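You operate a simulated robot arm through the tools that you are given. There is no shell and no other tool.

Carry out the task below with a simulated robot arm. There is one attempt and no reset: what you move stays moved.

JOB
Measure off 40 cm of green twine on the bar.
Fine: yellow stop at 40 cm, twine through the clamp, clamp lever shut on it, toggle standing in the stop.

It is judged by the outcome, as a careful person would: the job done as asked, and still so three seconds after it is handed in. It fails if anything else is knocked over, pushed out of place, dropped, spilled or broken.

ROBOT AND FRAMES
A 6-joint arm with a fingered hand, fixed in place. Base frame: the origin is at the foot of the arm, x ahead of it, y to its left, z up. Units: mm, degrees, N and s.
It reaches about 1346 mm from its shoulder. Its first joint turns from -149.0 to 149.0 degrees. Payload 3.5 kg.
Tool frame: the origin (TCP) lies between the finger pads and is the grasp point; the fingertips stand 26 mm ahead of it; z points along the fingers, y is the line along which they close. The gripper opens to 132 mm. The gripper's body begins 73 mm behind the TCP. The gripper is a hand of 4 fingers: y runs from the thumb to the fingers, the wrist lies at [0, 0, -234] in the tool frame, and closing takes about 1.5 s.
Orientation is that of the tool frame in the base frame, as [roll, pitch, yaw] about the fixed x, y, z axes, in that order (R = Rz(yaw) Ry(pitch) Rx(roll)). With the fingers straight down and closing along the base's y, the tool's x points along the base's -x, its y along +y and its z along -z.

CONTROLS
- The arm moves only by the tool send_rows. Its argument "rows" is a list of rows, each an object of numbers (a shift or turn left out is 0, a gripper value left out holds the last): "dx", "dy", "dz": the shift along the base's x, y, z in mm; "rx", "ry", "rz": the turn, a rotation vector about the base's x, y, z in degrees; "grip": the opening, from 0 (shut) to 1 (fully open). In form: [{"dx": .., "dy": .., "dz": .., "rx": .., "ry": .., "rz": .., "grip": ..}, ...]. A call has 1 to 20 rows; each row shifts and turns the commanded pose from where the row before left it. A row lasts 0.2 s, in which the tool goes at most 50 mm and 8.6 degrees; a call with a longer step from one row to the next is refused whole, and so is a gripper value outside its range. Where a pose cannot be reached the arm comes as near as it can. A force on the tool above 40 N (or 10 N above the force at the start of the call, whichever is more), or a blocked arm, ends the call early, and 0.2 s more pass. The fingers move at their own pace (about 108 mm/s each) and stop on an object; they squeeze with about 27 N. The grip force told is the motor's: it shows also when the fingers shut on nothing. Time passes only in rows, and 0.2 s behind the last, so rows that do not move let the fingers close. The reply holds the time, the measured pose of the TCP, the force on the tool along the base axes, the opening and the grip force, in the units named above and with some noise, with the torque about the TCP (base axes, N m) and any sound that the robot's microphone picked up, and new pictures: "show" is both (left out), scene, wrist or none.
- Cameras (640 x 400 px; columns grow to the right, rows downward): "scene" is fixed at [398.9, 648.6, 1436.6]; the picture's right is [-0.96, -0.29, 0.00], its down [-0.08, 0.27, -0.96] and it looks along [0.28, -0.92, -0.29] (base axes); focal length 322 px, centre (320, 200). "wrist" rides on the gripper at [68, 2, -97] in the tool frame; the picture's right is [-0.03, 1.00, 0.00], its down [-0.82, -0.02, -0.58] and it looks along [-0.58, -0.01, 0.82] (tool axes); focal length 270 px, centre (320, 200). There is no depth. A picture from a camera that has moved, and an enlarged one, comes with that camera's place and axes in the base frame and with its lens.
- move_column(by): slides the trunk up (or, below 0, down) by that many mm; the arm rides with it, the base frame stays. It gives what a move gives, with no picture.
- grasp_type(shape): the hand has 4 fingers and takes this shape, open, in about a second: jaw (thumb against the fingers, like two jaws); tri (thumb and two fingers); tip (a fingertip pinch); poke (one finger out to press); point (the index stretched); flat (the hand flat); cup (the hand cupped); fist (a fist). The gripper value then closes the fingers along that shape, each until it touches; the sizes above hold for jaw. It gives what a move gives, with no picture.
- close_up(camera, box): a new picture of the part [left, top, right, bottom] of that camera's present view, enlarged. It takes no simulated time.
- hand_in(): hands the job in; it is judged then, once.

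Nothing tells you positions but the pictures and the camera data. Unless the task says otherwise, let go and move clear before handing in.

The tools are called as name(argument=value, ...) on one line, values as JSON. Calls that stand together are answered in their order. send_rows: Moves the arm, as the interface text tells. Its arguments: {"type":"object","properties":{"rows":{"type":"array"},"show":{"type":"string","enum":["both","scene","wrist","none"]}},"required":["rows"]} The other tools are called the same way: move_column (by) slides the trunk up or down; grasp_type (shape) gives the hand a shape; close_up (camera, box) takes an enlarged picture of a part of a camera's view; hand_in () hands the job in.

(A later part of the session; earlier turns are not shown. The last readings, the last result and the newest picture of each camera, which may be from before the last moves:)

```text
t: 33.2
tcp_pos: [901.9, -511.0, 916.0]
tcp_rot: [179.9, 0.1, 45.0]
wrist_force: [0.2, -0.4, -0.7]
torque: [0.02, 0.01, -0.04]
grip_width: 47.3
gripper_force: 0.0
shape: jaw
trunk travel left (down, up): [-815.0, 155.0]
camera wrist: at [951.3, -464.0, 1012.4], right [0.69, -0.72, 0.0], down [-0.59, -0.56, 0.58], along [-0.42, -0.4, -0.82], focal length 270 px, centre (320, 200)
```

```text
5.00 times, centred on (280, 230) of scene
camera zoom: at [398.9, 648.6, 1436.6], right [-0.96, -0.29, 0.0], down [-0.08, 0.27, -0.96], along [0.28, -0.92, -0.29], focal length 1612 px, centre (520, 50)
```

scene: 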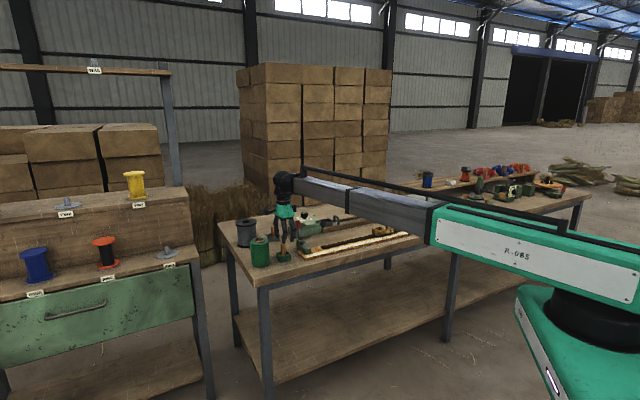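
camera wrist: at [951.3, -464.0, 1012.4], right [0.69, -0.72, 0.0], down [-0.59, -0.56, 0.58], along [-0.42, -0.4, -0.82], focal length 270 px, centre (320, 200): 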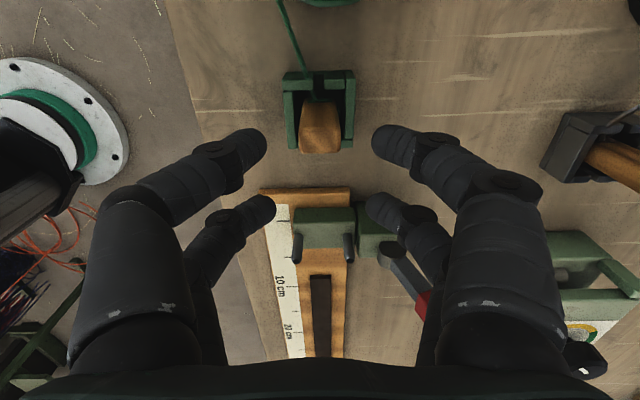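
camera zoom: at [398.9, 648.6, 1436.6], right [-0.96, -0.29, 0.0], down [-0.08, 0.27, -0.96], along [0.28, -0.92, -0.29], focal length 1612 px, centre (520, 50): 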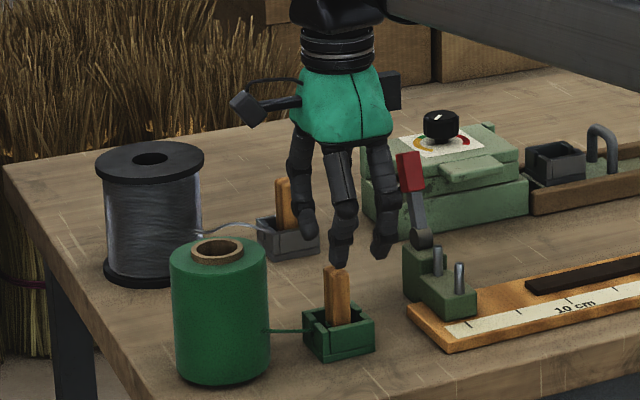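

The toggle is centred between the front fingertips. I'll lower the rest of the way, keeping the tips just above the holder's rim.

move_column(by=-35)

send_rows(rows=[{}])

close_up(camera="wrist", box=[220, 80, 420, 230])

close_up(camera="scene", box=[250, 200, 330, 270])

```text
t: 34.0
tcp_pos: [902.0, -511.0, 880.6]
tcp_rot: [180.0, 0.0, 45.0]
wrist_force: [0.4, -0.1, -0.6]
torque: [-0.01, 0.0, -0.01]
grip_width: 47.2
gripper_force: 0.1
shape: jaw
trunk travel left (down, up): [-780.0, 190.0]
```

```text
t: 34.4
tcp_pos: [902.2, -511.3, 881.3]
tcp_rot: [-180.0, -0.1, 45.1]
wrist_force: [0.6, 0.4, -0.6]
torque: [0.0, -0.02, -0.01]
grip_width: 47.2
gripper_force: 0.1
shape: jaw
trunk travel left (down, up): [-780.0, 190.0]
camera wrist: at [951.3, -464.0, 977.4], right [0.69, -0.72, 0.0], down [-0.59, -0.56, 0.58], along [-0.42, -0.4, -0.82], focal length 270 px, centre (320, 200)
```

scene: 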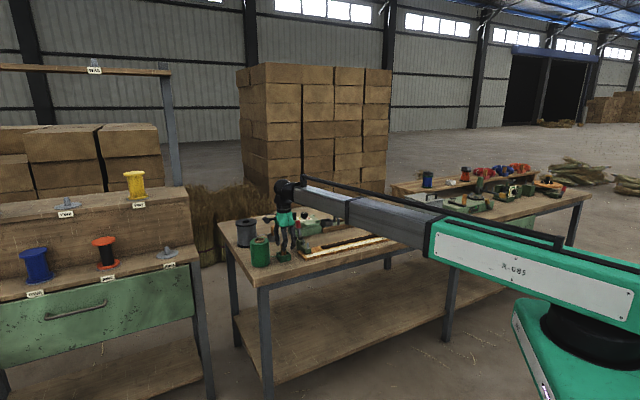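
wrist: 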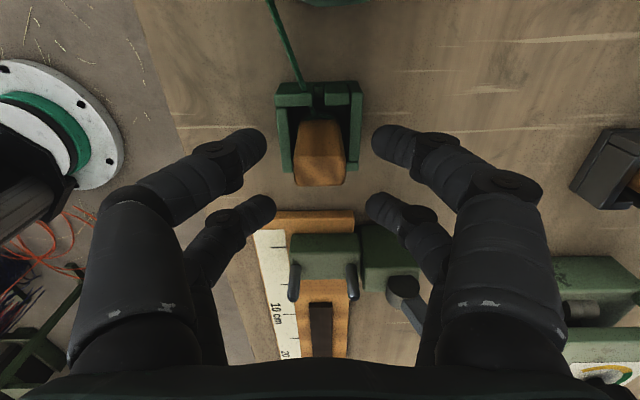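

```text
2.67 times, centred on (320, 155) of wrist
camera zoom: at [951.3, -464.0, 977.4], right [0.69, -0.72, 0.0], down [-0.59, -0.56, 0.58], along [-0.42, -0.4, -0.82], focal length 721 px, centre (320, 320)
```

zoom: 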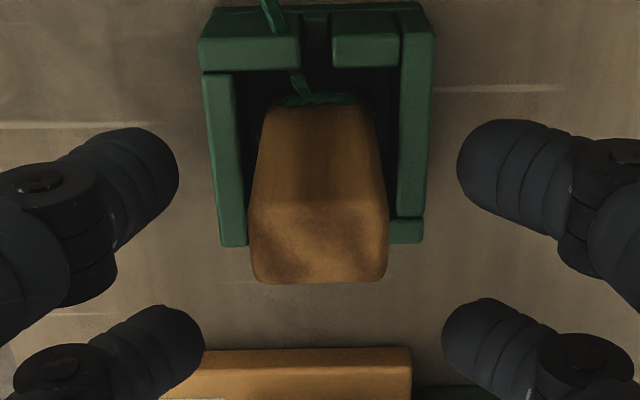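

```text
5.71 times, centred on (290, 235) of scene
camera zoom: at [398.9, 648.6, 1436.6], right [-0.96, -0.29, 0.0], down [-0.08, 0.27, -0.96], along [0.28, -0.92, -0.29], focal length 1842 px, centre (491, 0)
```

zoom: 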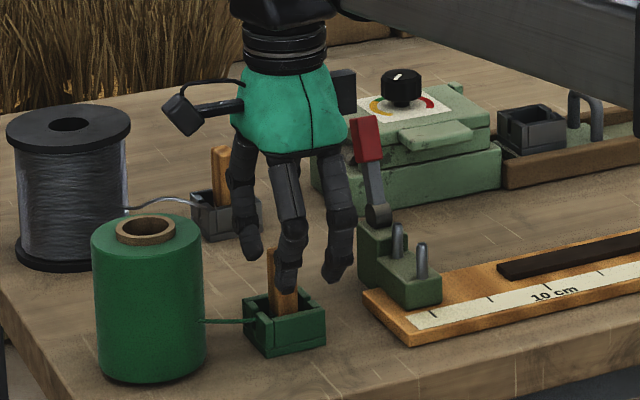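

The alignment is good. I'll go 9 mm further down and then close gently on the toggle.

move_column(by=-9)

send_rows(rows=[{"grip": 0.2}, {}, {}, {"grip": 0.1}, {}, {}], show="wrist")

close_up(camera="wrist", box=[220, 80, 420, 230])

```text
t: 35.0
tcp_pos: [902.3, -510.4, 871.5]
tcp_rot: [180.0, 0.0, 44.9]
wrist_force: [-0.7, 0.3, 0.8]
torque: [0.01, 0.01, -0.02]
grip_width: 47.3
gripper_force: 0.0
shape: jaw
trunk travel left (down, up): [-771.0, 199.0]
```

```text
t: 36.4
tcp_pos: [904.0, -510.2, 872.1]
tcp_rot: [-180.0, 0.1, 45.0]
wrist_force: [-0.7, 0.0, -0.1]
torque: [0.03, 0.03, -0.01]
grip_width: 1.0
gripper_force: 27.0
shape: jaw
trunk travel left (down, up): [-771.0, 199.0]
camera wrist: at [951.3, -464.1, 968.3], right [0.69, -0.72, 0.0], down [-0.59, -0.56, 0.58], along [-0.42, -0.4, -0.82], focal length 270 px, centre (320, 200)
```

wrist: 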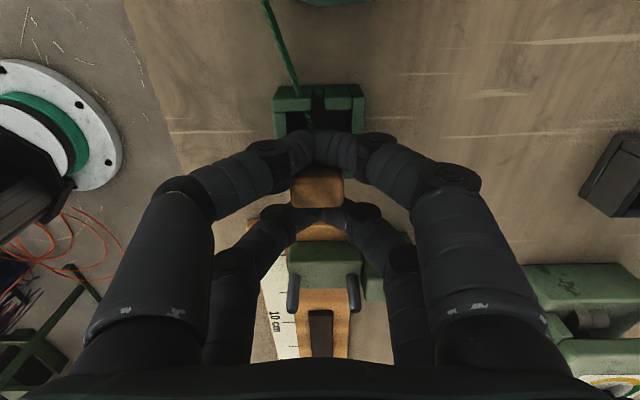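

```text
2.67 times, centred on (320, 155) of wrist
camera zoom: at [951.3, -464.1, 968.3], right [0.69, -0.72, 0.0], down [-0.59, -0.56, 0.58], along [-0.42, -0.4, -0.82], focal length 721 px, centre (320, 320)
```

zoom: 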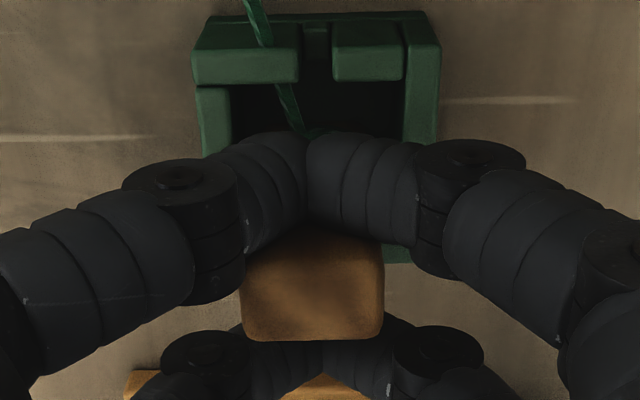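

The fingers shut on nothing: the toggle slipped into the gap between the two finger pairs, which sit about 18 mm either side of the tool centre. I'll open again, check the toggle, and shift so the front pair is centred on it.

send_rows(rows=[{"grip": 0.36}, {}, {}, {}], show="wrist")

close_up(camera="wrist", box=[220, 80, 420, 230])

```text
t: 37.4
tcp_pos: [902.0, -510.7, 870.5]
tcp_rot: [-180.0, 0.0, 45.0]
wrist_force: [0.0, 0.2, 0.6]
torque: [0.01, -0.03, -0.01]
grip_width: 47.2
gripper_force: 0.1
shape: jaw
trunk travel left (down, up): [-771.0, 199.0]
camera wrist: at [951.3, -464.0, 968.4], right [0.69, -0.72, 0.0], down [-0.59, -0.56, 0.58], along [-0.42, -0.4, -0.82], focal length 270 px, centre (320, 200)
```

wrist: 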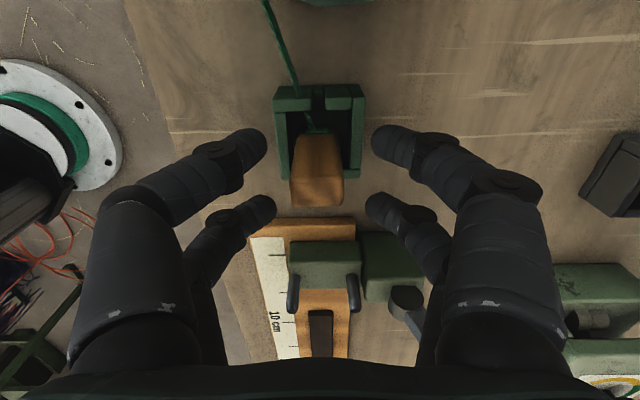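

```text
2.67 times, centred on (320, 155) of wrist
camera zoom: at [951.3, -464.0, 968.4], right [0.69, -0.72, 0.0], down [-0.59, -0.56, 0.58], along [-0.42, -0.4, -0.82], focal length 721 px, centre (320, 320)
```

zoom: 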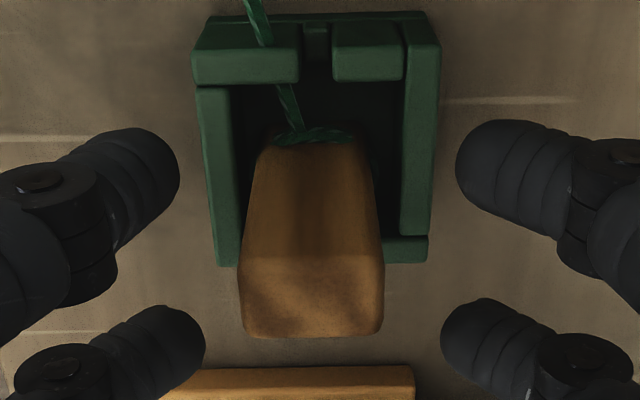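

The toggle is still standing in its holder, slid a few millimetres. I'll shift 11 mm along the bar direction so the front fingertips straddle it, then check.

send_rows(rows=[{"dx": -4.4, "dy": -3.6}, {"dx": -4.3, "dy": -3.7}, {}, {}], show="wrist")

close_up(camera="wrist", box=[220, 80, 420, 230])

```text
t: 38.4
tcp_pos: [893.7, -517.1, 872.1]
tcp_rot: [-180.0, 0.0, 45.0]
wrist_force: [0.2, -0.1, -0.4]
torque: [0.02, 0.01, 0.0]
grip_width: 47.1
gripper_force: 0.0
shape: jaw
trunk travel left (down, up): [-771.0, 199.0]
camera wrist: at [942.3, -470.5, 968.3], right [0.69, -0.72, 0.0], down [-0.59, -0.56, 0.58], along [-0.42, -0.4, -0.82], focal length 270 px, centre (320, 200)
```

wrist: 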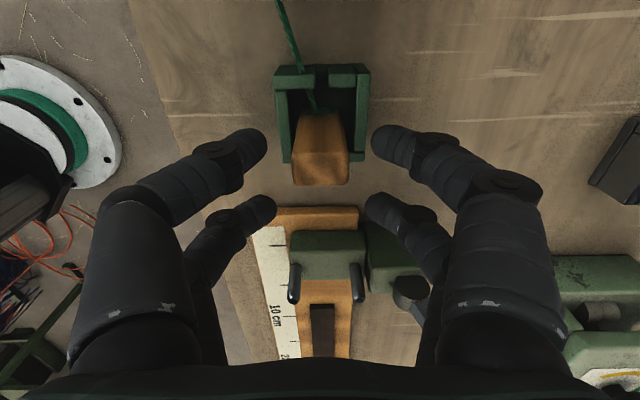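

```text
2.67 times, centred on (320, 155) of wrist
camera zoom: at [942.3, -470.5, 968.3], right [0.69, -0.72, 0.0], down [-0.59, -0.56, 0.58], along [-0.42, -0.4, -0.82], focal length 721 px, centre (320, 320)
```

zoom: 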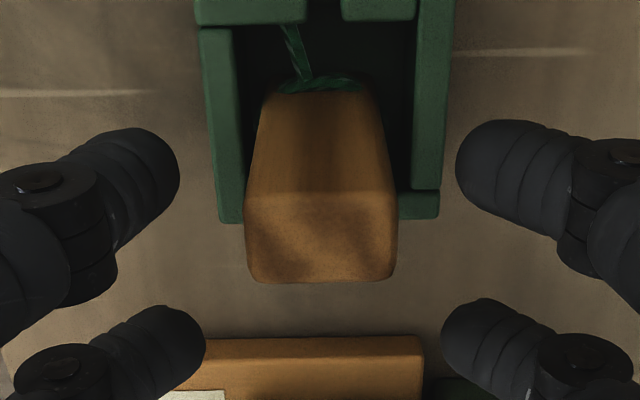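

The toggle now stands between the two front fingertips. Closing on it now.

send_rows(rows=[{"grip": 0.24}, {}, {"grip": 0.18}, {}, {"grip": 0.12}, {}, {}], show="wrist")

close_up(camera="wrist", box=[220, 80, 420, 230])

```text
t: 40.0
tcp_pos: [893.3, -517.3, 871.8]
tcp_rot: [-180.0, 0.1, 44.9]
wrist_force: [-0.1, -0.4, -0.3]
torque: [0.01, 0.0, -0.02]
grip_width: 7.6
gripper_force: 26.6
shape: jaw
trunk travel left (down, up): [-771.0, 199.0]
camera wrist: at [942.3, -470.5, 968.3], right [0.69, -0.72, 0.0], down [-0.59, -0.56, 0.58], along [-0.42, -0.4, -0.82], focal length 270 px, centre (320, 200)
```

wrist: 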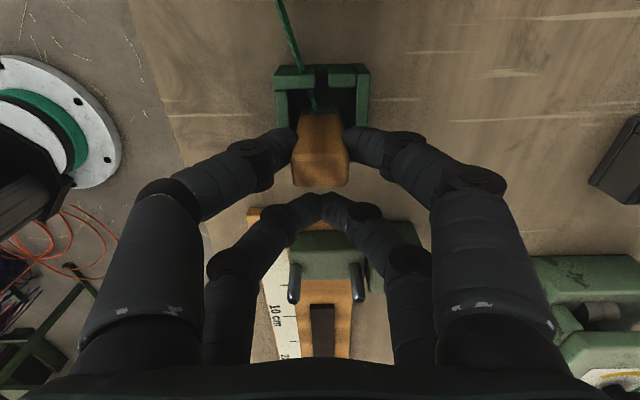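

```text
2.67 times, centred on (320, 155) of wrist
camera zoom: at [942.3, -470.5, 968.3], right [0.69, -0.72, 0.0], down [-0.59, -0.56, 0.58], along [-0.42, -0.4, -0.82], focal length 721 px, centre (320, 320)
```

zoom: 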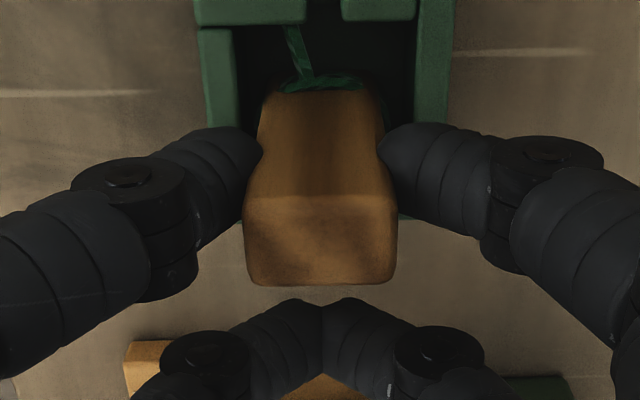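

The front pair now holds the toggle firmly, and the rear pair has met behind it. I'll hold the squeeze and lift slightly to check that it comes up with its twine.

send_rows(rows=[{"grip": 0.0}, {}], show="none")

move_column(by=25)

send_rows(rows=[{}], show="wrist")

close_up(camera="scene", box=[250, 200, 330, 270])

```text
t: 40.6
tcp_pos: [893.6, -516.4, 871.7]
tcp_rot: [180.0, -0.1, 45.0]
wrist_force: [0.7, 0.4, -0.9]
torque: [0.0, -0.03, 0.02]
grip_width: 8.1
gripper_force: 27.4
shape: jaw
trunk travel left (down, up): [-771.0, 199.0]
```

```text
t: 41.3
tcp_pos: [892.4, -516.8, 897.9]
tcp_rot: [180.0, 0.0, 45.0]
wrist_force: [0.3, 0.2, 0.6]
torque: [0.0, 0.0, 0.01]
grip_width: 7.7
gripper_force: 26.7
shape: jaw
trunk travel left (down, up): [-796.0, 174.0]
```

```text
t: 41.7
tcp_pos: [893.2, -518.8, 896.2]
tcp_rot: [180.0, 0.0, 45.0]
wrist_force: [-0.1, -0.5, 0.1]
torque: [-0.03, 0.02, 0.03]
grip_width: 7.7
gripper_force: 27.3
shape: jaw
trunk travel left (down, up): [-796.0, 174.0]
camera wrist: at [942.3, -470.5, 993.3], right [0.69, -0.72, 0.0], down [-0.59, -0.56, 0.58], along [-0.42, -0.4, -0.82], focal length 270 px, centre (320, 200)
```

wrist: 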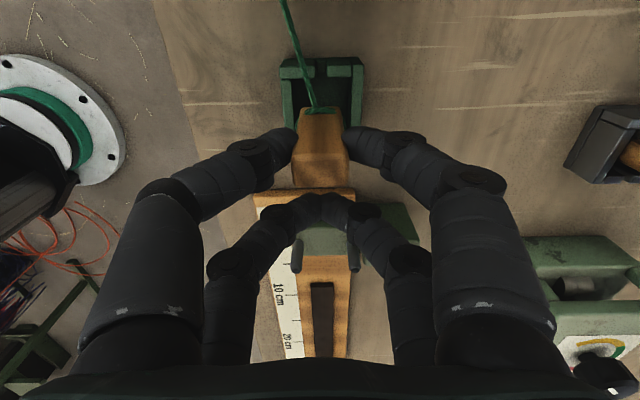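

```text
5.71 times, centred on (290, 235) of scene
camera zoom: at [398.9, 648.6, 1436.6], right [-0.96, -0.29, 0.0], down [-0.08, 0.27, -0.96], along [0.28, -0.92, -0.29], focal length 1842 px, centre (491, 0)
```

zoom: 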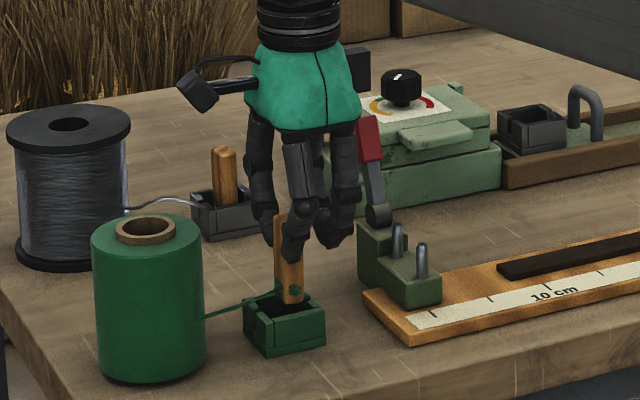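

The toggle comes up with its twine and the holder stays put. I'll lift further to clear the clamp pins.

move_column(by=50)

send_rows(rows=[{"dx": -7, "dy": -7}, {"dx": -10, "dy": -10}, {"dx": -10, "dy": -10}, {"dx": -5, "dy": -5}, {}])

close_up(camera="scene", box=[250, 190, 346, 270])

```text
t: 42.6
tcp_pos: [893.4, -518.9, 946.6]
tcp_rot: [179.9, 0.0, 45.0]
wrist_force: [-0.1, -0.5, -0.1]
torque: [-0.03, -0.03, 0.02]
grip_width: 7.8
gripper_force: 26.8
shape: jaw
trunk travel left (down, up): [-846.0, 124.0]
```

```text
t: 43.8
tcp_pos: [859.5, -548.2, 947.7]
tcp_rot: [-180.0, 0.0, 45.1]
wrist_force: [-0.3, -0.3, -0.6]
torque: [-0.01, 0.0, -0.02]
grip_width: 8.0
gripper_force: 26.3
shape: jaw
trunk travel left (down, up): [-846.0, 124.0]
camera wrist: at [909.3, -502.5, 1043.3], right [0.69, -0.72, 0.0], down [-0.59, -0.56, 0.58], along [-0.42, -0.4, -0.82], focal length 270 px, centre (320, 200)
```

scene: 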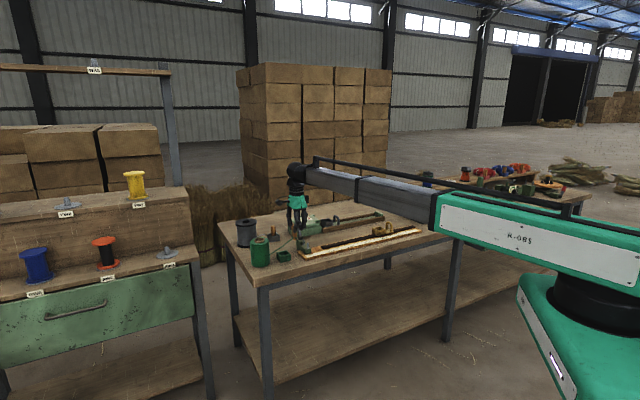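
wrist: 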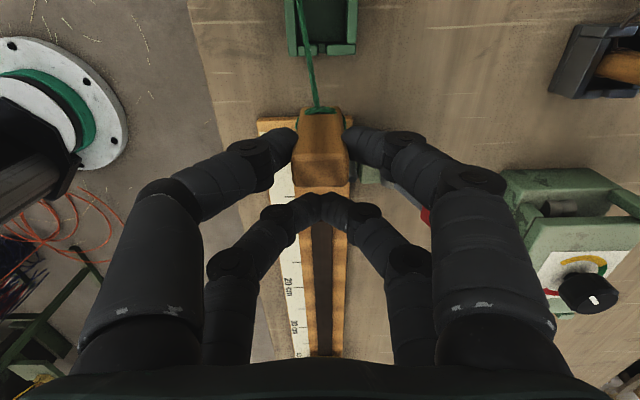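

```text
5.00 times, centred on (298, 230) of scene
camera zoom: at [398.9, 648.6, 1436.6], right [-0.96, -0.29, 0.0], down [-0.08, 0.27, -0.96], along [0.28, -0.92, -0.29], focal length 1612 px, centre (430, 50)
```

zoom: 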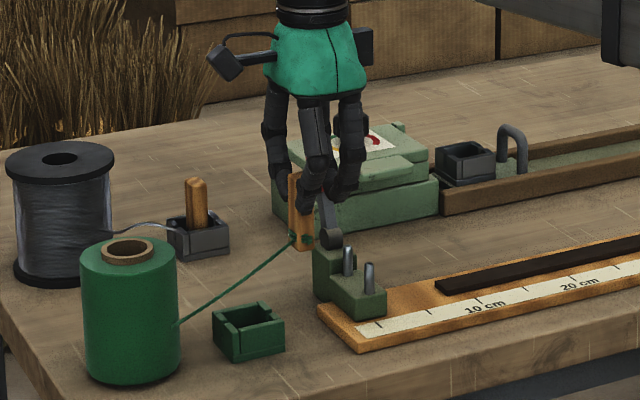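

The twine pays out cleanly and the toggle is well above the pins. I'll carry it on along the twine line between the pins and toward the stop.

send_rows(rows=[{"dx": -8, "dy": -8}, {"dx": -14, "dy": -14}, {"dx": -17.7, "dy": -17.6}, {"dx": -17.7, "dy": -17.6}, {"dx": -17.7, "dy": -17.6}, {"dx": -17.7, "dy": -17.6}, {"dx": -17.7, "dy": -17.6}, {"dx": -14, "dy": -14}, {"dx": -8, "dy": -8}, {}])

close_up(camera="scene", box=[240, 190, 400, 290])

```text
t: 46.0
tcp_pos: [727.2, -680.8, 947.1]
tcp_rot: [-180.0, -0.1, 45.0]
wrist_force: [-0.8, 1.0, 0.1]
torque: [0.03, -0.03, 0.0]
grip_width: 7.8
gripper_force: 27.2
shape: jaw
trunk travel left (down, up): [-846.0, 124.0]
camera wrist: at [777.1, -634.8, 1043.3], right [0.69, -0.72, 0.0], down [-0.59, -0.56, 0.58], along [-0.42, -0.4, -0.82], focal length 270 px, centre (320, 200)
```

scene: 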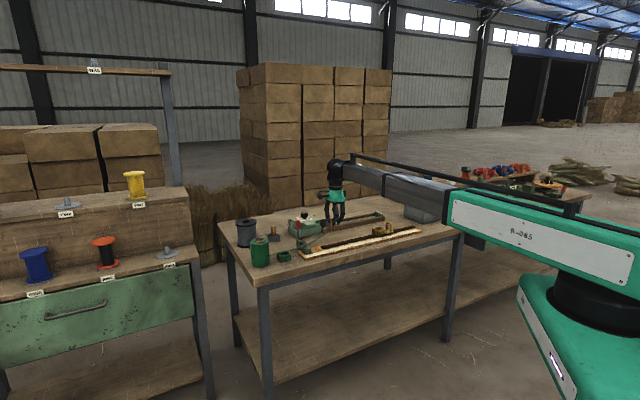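
wrist: 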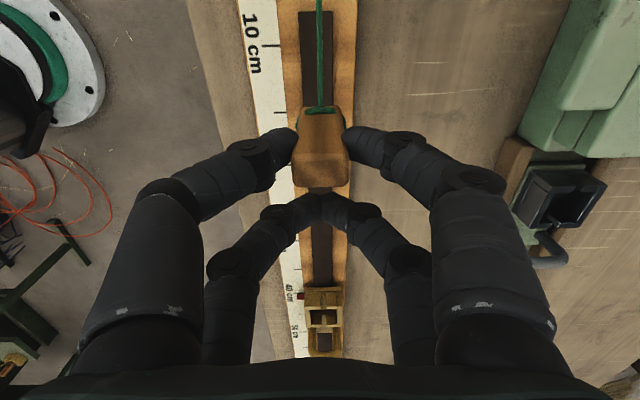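

```text
4.00 times, centred on (320, 240) of scene
camera zoom: at [398.9, 648.6, 1436.6], right [-0.96, -0.29, 0.0], down [-0.08, 0.27, -0.96], along [0.28, -0.92, -0.29], focal length 1290 px, centre (320, 40)
```

zoom: 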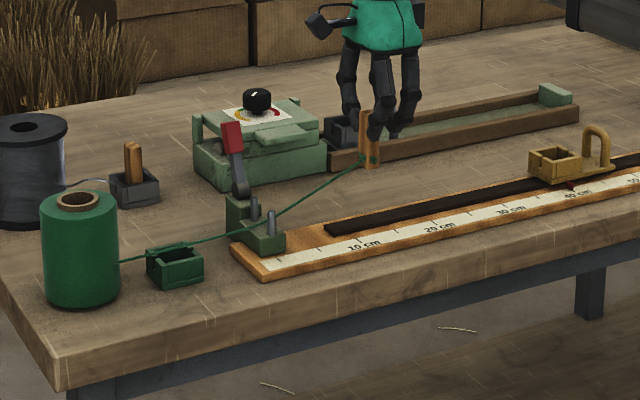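

The twine runs straight from the spool between the pins to the toggle. I'll continue to just short of the stop.

send_rows(rows=[{"dx": -8, "dy": -8}, {"dx": -14, "dy": -14}, {"dx": -17.7, "dy": -17.6}, {"dx": -17.7, "dy": -17.6}, {"dx": -17.7, "dy": -17.6}, {"dx": -17.7, "dy": -17.6}, {"dx": -17.7, "dy": -17.6}, {"dx": -17.7, "dy": -17.6}, {"dx": -17.7, "dy": -17.6}, {"dx": -14, "dy": -14}, {"dx": -10, "dy": -10}, {"dx": -8, "dy": -8}, {}, {}])

close_up(camera="scene", box=[290, 190, 450, 290])

close_up(camera="wrist", box=[240, 90, 400, 260])

```text
t: 49.0
tcp_pos: [549.2, -856.8, 946.9]
tcp_rot: [-180.0, -0.1, 45.1]
wrist_force: [-0.4, 0.3, -0.5]
torque: [0.0, -0.01, -0.03]
grip_width: 7.8
gripper_force: 27.1
shape: jaw
trunk travel left (down, up): [-846.0, 124.0]
camera wrist: at [599.7, -810.2, 1043.3], right [0.69, -0.72, 0.0], down [-0.59, -0.56, 0.58], along [-0.42, -0.4, -0.82], focal length 270 px, centre (320, 200)
```

scene: 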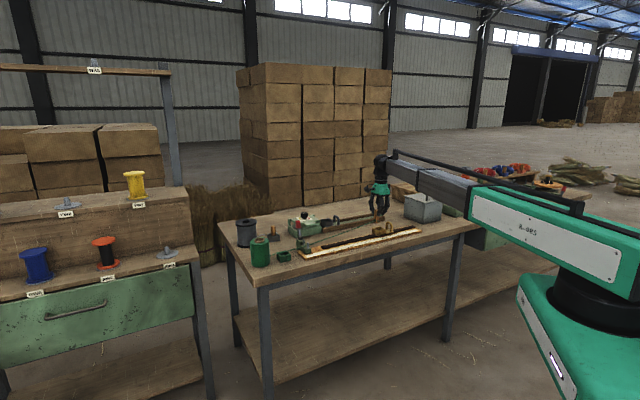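
wrist: 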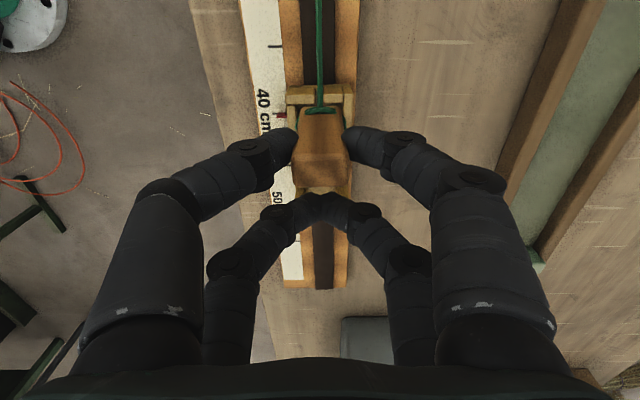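

```text
4.00 times, centred on (370, 240) of scene
camera zoom: at [398.9, 648.6, 1436.6], right [-0.96, -0.29, 0.0], down [-0.08, 0.27, -0.96], along [0.28, -0.92, -0.29], focal length 1290 px, centre (120, 40)
```

zoom: 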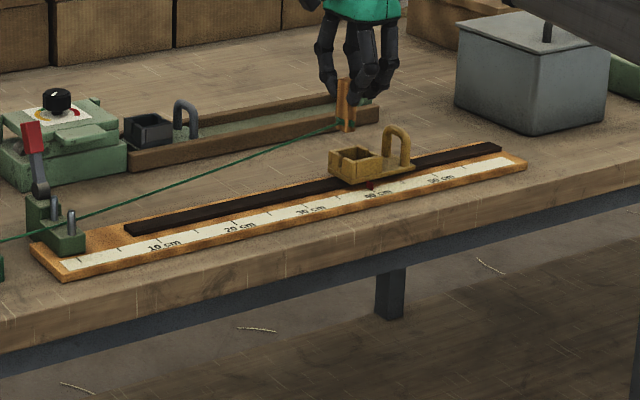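

```text
2.35 times, centred on (320, 175) of wrist
camera zoom: at [599.7, -810.2, 1043.3], right [0.69, -0.72, 0.0], down [-0.59, -0.56, 0.58], along [-0.42, -0.4, -0.82], focal length 636 px, centre (320, 259)
```

zoom: 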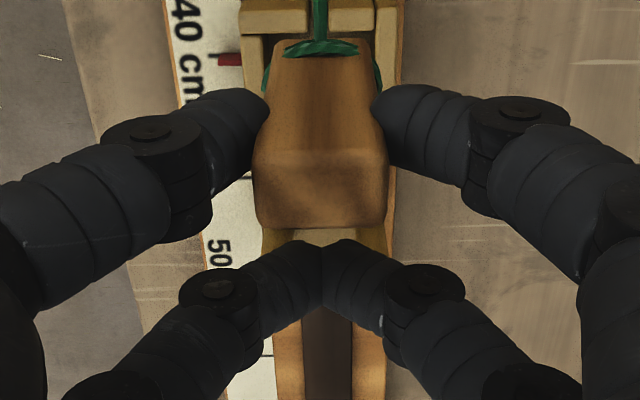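

The toggle is lined up with the stop across the bar and about 21 mm short along it. I'll move it over the socket and lower part way.

send_rows(rows=[{"dx": -7, "dy": -7}, {"dx": -7.7, "dy": -7.7}, {}, {}], show="none")

move_column(by=-22)

send_rows(rows=[{}], show="wrist")

close_up(camera="wrist", box=[240, 30, 400, 190])

close_up(camera="scene", box=[350, 200, 430, 250])

```text
t: 50.0
tcp_pos: [535.6, -872.7, 946.5]
tcp_rot: [-180.0, 0.0, 45.0]
wrist_force: [-0.8, -0.6, -0.8]
torque: [-0.01, 0.02, 0.01]
grip_width: 7.5
gripper_force: 27.3
shape: jaw
trunk travel left (down, up): [-846.0, 124.0]
```

```text
t: 50.7
tcp_pos: [536.2, -872.3, 924.2]
tcp_rot: [-179.9, 0.0, 45.0]
wrist_force: [0.0, 0.5, -0.7]
torque: [0.02, 0.03, -0.03]
grip_width: 7.7
gripper_force: 27.0
shape: jaw
trunk travel left (down, up): [-824.0, 146.0]
```

```text
t: 51.1
tcp_pos: [536.6, -872.5, 924.9]
tcp_rot: [179.9, 0.0, 45.1]
wrist_force: [0.3, 0.9, -0.6]
torque: [0.01, 0.0, 0.01]
grip_width: 7.6
gripper_force: 27.2
shape: jaw
trunk travel left (down, up): [-824.0, 146.0]
camera wrist: at [585.2, -825.9, 1021.3], right [0.69, -0.72, 0.0], down [-0.59, -0.56, 0.58], along [-0.42, -0.4, -0.82], focal length 270 px, centre (320, 200)
```

wrist: 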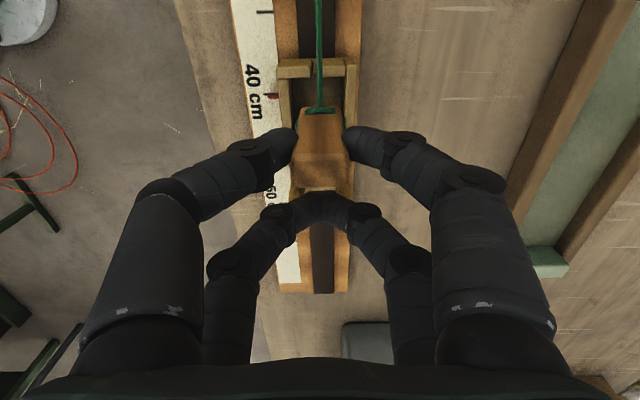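

```text
2.50 times, centred on (320, 110) of wrist
camera zoom: at [585.2, -825.9, 1021.3], right [0.69, -0.72, 0.0], down [-0.59, -0.56, 0.58], along [-0.42, -0.4, -0.82], focal length 676 px, centre (320, 425)
```

zoom: 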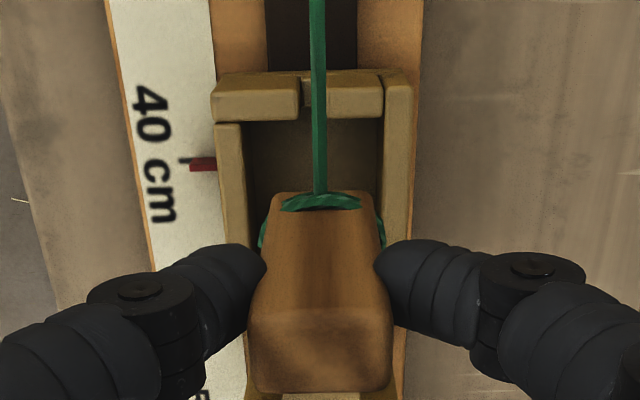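

```text
8.00 times, centred on (390, 225) of scene
camera zoom: at [398.9, 648.6, 1436.6], right [-0.96, -0.29, 0.0], down [-0.08, 0.27, -0.96], along [0.28, -0.92, -0.29], focal length 2580 px, centre (-240, 0)
```

zoom: 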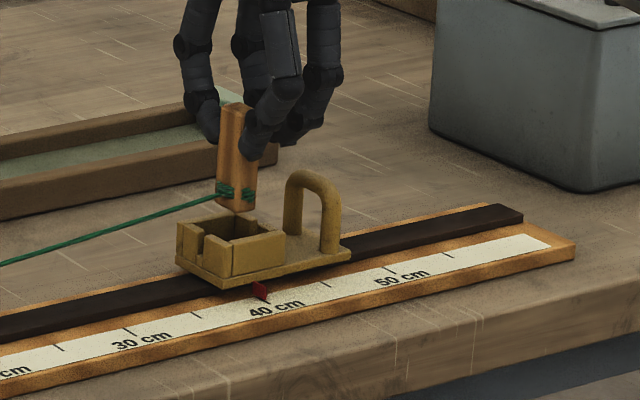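

The toggle hangs just above the socket. I'll take a tighter look from both cameras to check centring before lowering into it.

close_up(camera="scene", box=[368, 208, 400, 236])

close_up(camera="wrist", box=[280, 40, 360, 120])

```text
14.29 times, centred on (384, 222) of scene
camera zoom: at [398.9, 648.6, 1436.6], right [-0.96, -0.29, 0.0], down [-0.08, 0.27, -0.96], along [0.28, -0.92, -0.29], focal length 4606 px, centre (-594, -114)
```

zoom: 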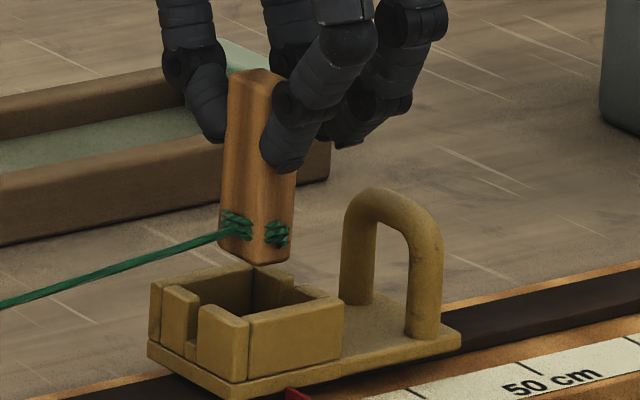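

```text
5.00 times, centred on (320, 80) of wrist
camera zoom: at [585.2, -825.9, 1021.3], right [0.69, -0.72, 0.0], down [-0.59, -0.56, 0.58], along [-0.42, -0.4, -0.82], focal length 1351 px, centre (320, 800)
```

zoom: 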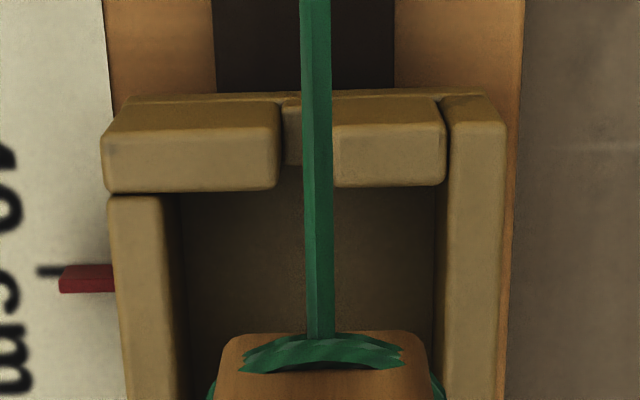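

The toggle needs about 1.4 mm toward the tape and 2.5 mm back toward the clamp to be centred. I'll correct that and lower it into the socket in steps.

send_rows(rows=[{"dx": 0.8, "dy": 2.8}, {}, {}], show="none")

move_column(by=-22)

send_rows(rows=[{}], show="wrist")

close_up(camera="wrist", box=[240, 50, 400, 190])

close_up(camera="scene", box=[368, 208, 400, 236])

```text
t: 51.9
tcp_pos: [537.0, -869.8, 925.7]
tcp_rot: [180.0, 0.0, 45.0]
wrist_force: [0.5, -0.6, -0.9]
torque: [0.0, 0.0, -0.01]
grip_width: 7.7
gripper_force: 27.0
shape: jaw
trunk travel left (down, up): [-824.0, 146.0]
```

```text
t: 52.6
tcp_pos: [537.8, -869.2, 902.3]
tcp_rot: [-180.0, 0.1, 45.0]
wrist_force: [-0.7, 0.2, -0.6]
torque: [0.0, 0.04, 0.0]
grip_width: 7.9
gripper_force: 27.2
shape: jaw
trunk travel left (down, up): [-802.0, 168.0]
```

```text
t: 53.0
tcp_pos: [537.6, -870.2, 902.9]
tcp_rot: [-180.0, 0.0, 45.0]
wrist_force: [0.1, 0.7, -0.2]
torque: [-0.02, -0.03, 0.03]
grip_width: 7.7
gripper_force: 26.8
shape: jaw
trunk travel left (down, up): [-802.0, 168.0]
camera wrist: at [586.5, -823.2, 999.3], right [0.69, -0.72, 0.0], down [-0.59, -0.56, 0.58], along [-0.42, -0.4, -0.82], focal length 270 px, centre (320, 200)
```

wrist: 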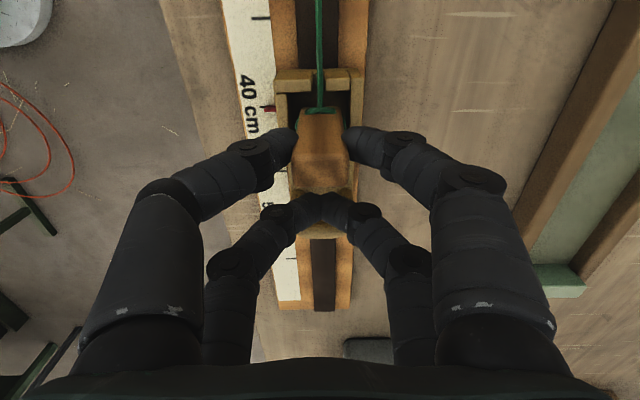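

```text
2.86 times, centred on (320, 120) of wrist
camera zoom: at [586.5, -823.2, 999.3], right [0.69, -0.72, 0.0], down [-0.59, -0.56, 0.58], along [-0.42, -0.4, -0.82], focal length 772 px, centre (320, 429)
```

zoom: 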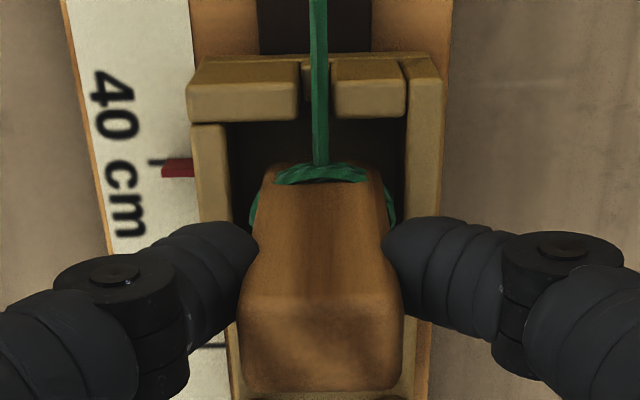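

```text
14.29 times, centred on (384, 222) of scene
camera zoom: at [398.9, 648.6, 1436.6], right [-0.96, -0.29, 0.0], down [-0.08, 0.27, -0.96], along [0.28, -0.92, -0.29], focal length 4606 px, centre (-594, -114)
```

zoom: 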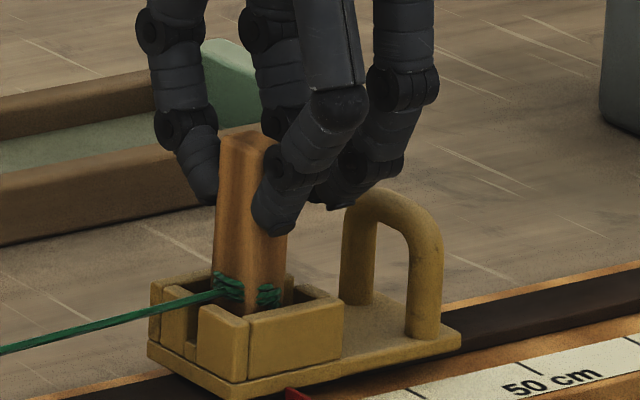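

The toggle is entering the socket with the twine at the slot. I'll nudge 1 mm toward the tape side and continue down in small steps, watching the force.

send_rows(rows=[{"dx": -0.7, "dy": 0.7}, {}], show="none")

move_column(by=-12)

move_column(by=-3)

send_rows(rows=[{}], show="wrist")

close_up(camera="scene", box=[368, 208, 400, 236])

```text
t: 53.6
tcp_pos: [536.0, -870.0, 903.5]
tcp_rot: [180.0, 0.0, 45.1]
wrist_force: [0.1, -0.6, -0.8]
torque: [-0.02, -0.01, -0.01]
grip_width: 7.7
gripper_force: 27.2
shape: jaw
trunk travel left (down, up): [-802.0, 168.0]
```

```text
t: 54.2
tcp_pos: [535.8, -869.5, 891.8]
tcp_rot: [-180.0, 0.0, 45.0]
wrist_force: [0.9, 0.3, 1.1]
torque: [0.03, -0.01, 0.01]
grip_width: 7.7
gripper_force: 26.9
shape: jaw
trunk travel left (down, up): [-790.0, 180.0]
```

```text
t: 54.7
tcp_pos: [536.6, -869.2, 889.9]
tcp_rot: [179.9, -0.1, 45.0]
wrist_force: [1.7, -1.4, 15.8]
torque: [0.18, -0.24, -0.01]
grip_width: 8.4
gripper_force: 26.5
shape: jaw
trunk travel left (down, up): [-787.0, 183.0]
```

```text
t: 55.1
tcp_pos: [535.9, -868.5, 889.1]
tcp_rot: [179.9, 0.0, 44.9]
wrist_force: [1.9, -1.4, 17.6]
torque: [0.16, -0.28, -0.07]
grip_width: 8.6
gripper_force: 26.5
shape: jaw
trunk travel left (down, up): [-787.0, 183.0]
camera wrist: at [585.0, -822.0, 985.9], right [0.69, -0.72, 0.0], down [-0.59, -0.56, 0.58], along [-0.42, -0.4, -0.82], focal length 270 px, centre (320, 200)
```

wrist: 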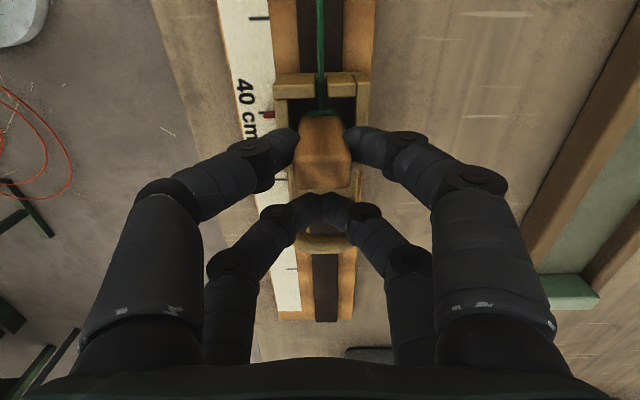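

```text
14.29 times, centred on (384, 222) of scene
camera zoom: at [398.9, 648.6, 1436.6], right [-0.96, -0.29, 0.0], down [-0.08, 0.27, -0.96], along [0.28, -0.92, -0.29], focal length 4606 px, centre (-594, -114)
```

zoom: 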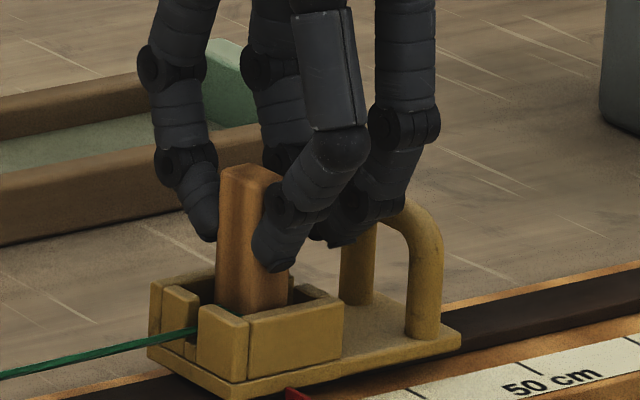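

The toggle has seated on the socket floor at about 17 N, and the twine runs out through the slot. I'll ease off a millimetre and open the fingers gently.

move_column(by=1)

send_rows(rows=[{"grip": 0.15}, {"grip": 0.22}, {"grip": 0.3}, {"grip": 0.36}, {}, {}], show="wrist")

close_up(camera="scene", box=[368, 208, 400, 236])

```text
t: 55.6
tcp_pos: [536.8, -869.7, 890.1]
tcp_rot: [-179.9, 0.0, 44.9]
wrist_force: [1.6, -0.3, 11.9]
torque: [0.09, -0.2, -0.03]
grip_width: 8.4
gripper_force: 27.0
shape: jaw
trunk travel left (down, up): [-788.0, 182.0]
```

```text
t: 57.0
tcp_pos: [537.9, -869.3, 888.9]
tcp_rot: [180.0, 0.0, 44.9]
wrist_force: [0.2, -0.6, -0.1]
torque: [0.0, 0.03, -0.02]
grip_width: 47.0
gripper_force: 0.0
shape: jaw
trunk travel left (down, up): [-788.0, 182.0]
camera wrist: at [585.6, -823.0, 985.4], right [0.69, -0.72, 0.0], down [-0.59, -0.56, 0.58], along [-0.42, -0.4, -0.82], focal length 270 px, centre (320, 200)
```

wrist: 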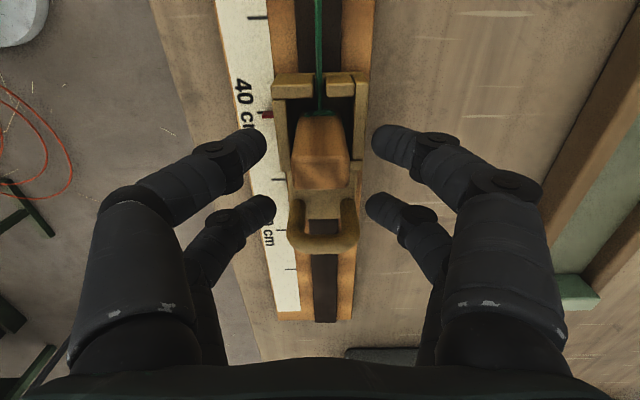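

```text
14.29 times, centred on (384, 222) of scene
camera zoom: at [398.9, 648.6, 1436.6], right [-0.96, -0.29, 0.0], down [-0.08, 0.27, -0.96], along [0.28, -0.92, -0.29], focal length 4606 px, centre (-594, -114)
```

zoom: 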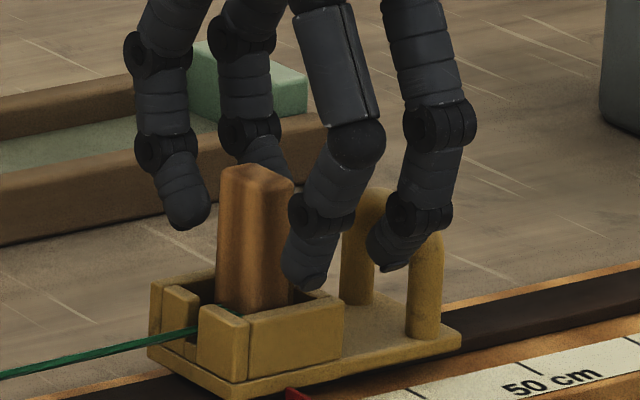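

The toggle stands upright in the stop, with the twine out through the slot and the pointer still at 40 cm. I'll rise straight up, then inspect the twine at the clamp.

move_column(by=40)

move_column(by=66)

send_rows(rows=[{"dx": 20, "dy": 20, "rz": 7.5, "grip": 0.05}, {"dx": 25, "dy": 25, "rz": 7.5}, {"dx": 25, "dy": 25, "rz": 7.5}, {"dx": 25, "dy": 25, "rz": 7.5}, {"dx": 25, "dy": 25, "rz": 7.5}, {"dx": 25, "dy": 25, "rz": 7.5}, {"dx": 25, "dy": 25, "rz": 7.5}, {"dx": 20, "dy": 20, "rz": 7.5}, {"rz": 7.5}, {"rz": 7.5}, {"rz": 7.5}, {"rz": 7.5}, {}, {}])

close_up(camera="scene", box=[250, 205, 410, 285])

close_up(camera="scene", box=[285, 215, 335, 255])

```text
t: 57.9
tcp_pos: [536.6, -870.5, 929.0]
tcp_rot: [-179.9, 0.0, 45.0]
wrist_force: [0.4, -0.4, -0.1]
torque: [-0.02, -0.01, -0.03]
grip_width: 47.3
gripper_force: 0.0
shape: jaw
trunk travel left (down, up): [-828.0, 142.0]
```

```text
t: 58.9
tcp_pos: [536.8, -870.1, 995.1]
tcp_rot: [-180.0, 0.0, 45.0]
wrist_force: [0.3, -1.0, -0.8]
torque: [0.02, 0.03, 0.0]
grip_width: 47.1
gripper_force: 0.1
shape: jaw
trunk travel left (down, up): [-894.0, 76.0]
```

```text
t: 61.9
tcp_pos: [727.2, -679.0, 994.5]
tcp_rot: [-179.9, 0.0, 135.0]
wrist_force: [-0.3, -0.3, 1.5]
torque: [-0.01, -0.01, -0.01]
grip_width: 6.9
gripper_force: 0.0
shape: jaw
trunk travel left (down, up): [-894.0, 76.0]
camera wrist: at [678.9, -630.9, 1091.4], right [0.72, 0.69, 0.0], down [0.56, -0.59, 0.58], along [0.4, -0.42, -0.82], focal length 270 px, centre (320, 200)
```

scene: 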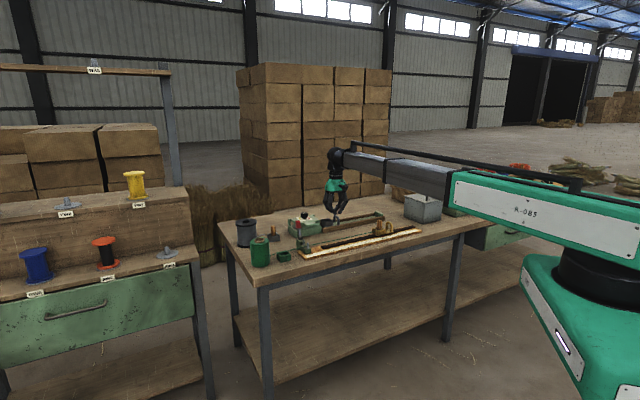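
wrist: 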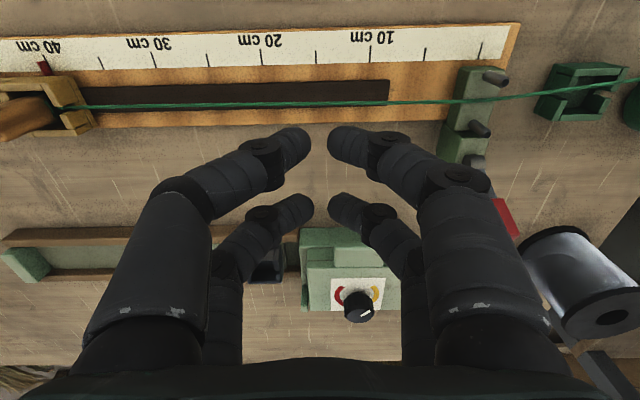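

```text
4.00 times, centred on (330, 245) of scene
camera zoom: at [398.9, 648.6, 1436.6], right [-0.96, -0.29, 0.0], down [-0.08, 0.27, -0.96], along [0.28, -0.92, -0.29], focal length 1290 px, centre (280, 20)
```

zoom: 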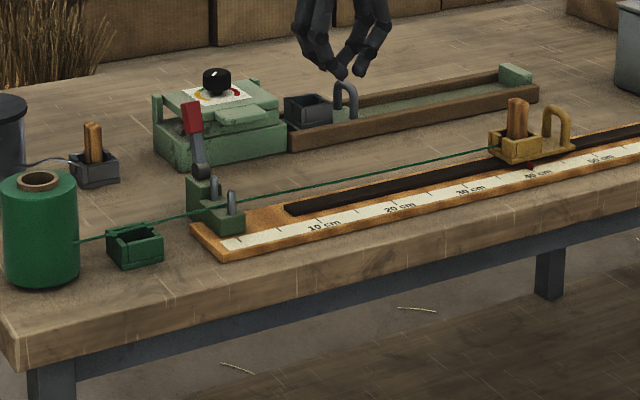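

```text
10.00 times, centred on (310, 235) of scene
camera zoom: at [398.9, 648.6, 1436.6], right [-0.96, -0.29, 0.0], down [-0.08, 0.27, -0.96], along [0.28, -0.92, -0.29], focal length 3224 px, centre (420, -150)
```

zoom: 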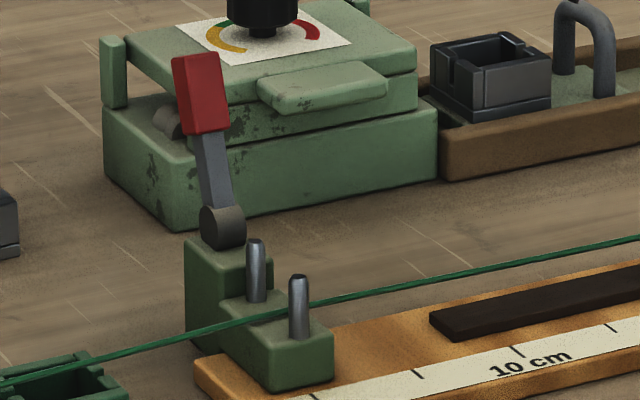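

The green twine runs from the spool between the two clamp pins to the toggle in the stop. Now for the lever: I'll take the closed hand, high up, to a place behind the red lever handle.

send_rows(rows=[{"dx": 20, "grip": 0.0}, {"dx": 30}, {"dx": 35, "dy": 1}, {"dx": 35, "dy": 1}, {"dx": 35, "dy": 1}, {"dx": 25}, {"dx": 20}, {}, {}])

close_up(camera="wrist", box=[220, 0, 420, 160])

close_up(camera="scene", box=[270, 190, 340, 250])

```text
t: 63.9
tcp_pos: [926.7, -678.2, 994.5]
tcp_rot: [-180.0, 0.1, 134.9]
wrist_force: [0.1, -0.1, 0.2]
torque: [0.02, 0.0, -0.02]
grip_width: 0.0
gripper_force: 26.7
shape: jaw
trunk travel left (down, up): [-894.0, 76.0]
camera wrist: at [878.3, -629.4, 1091.4], right [0.72, 0.69, 0.0], down [0.56, -0.59, 0.58], along [0.4, -0.42, -0.82], focal length 270 px, centre (320, 200)
```

scene: 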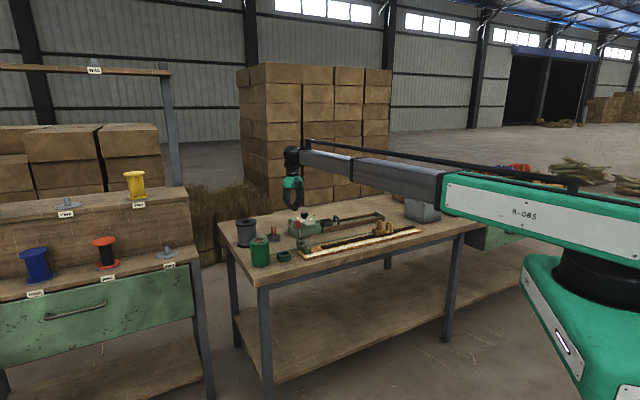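
wrist: 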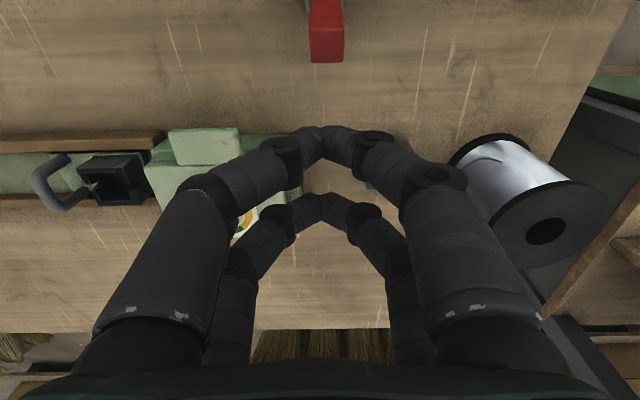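

```text
2.50 times, centred on (320, 80) of wrist
camera zoom: at [878.3, -629.4, 1091.4], right [0.72, 0.69, 0.0], down [0.56, -0.59, 0.58], along [0.4, -0.42, -0.82], focal length 676 px, centre (320, 500)
```

zoom: 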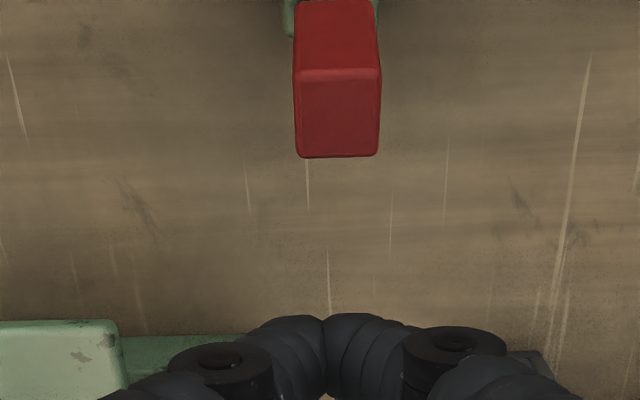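

```text
6.67 times, centred on (305, 220) of scene
camera zoom: at [398.9, 648.6, 1436.6], right [-0.96, -0.29, 0.0], down [-0.08, 0.27, -0.96], along [0.28, -0.92, -0.29], focal length 2150 px, centre (420, 67)
```

zoom: 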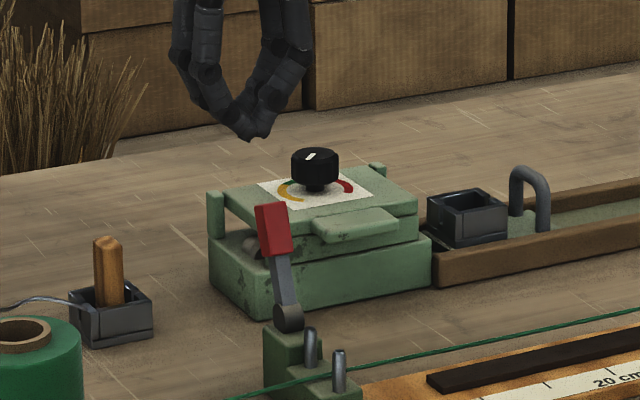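

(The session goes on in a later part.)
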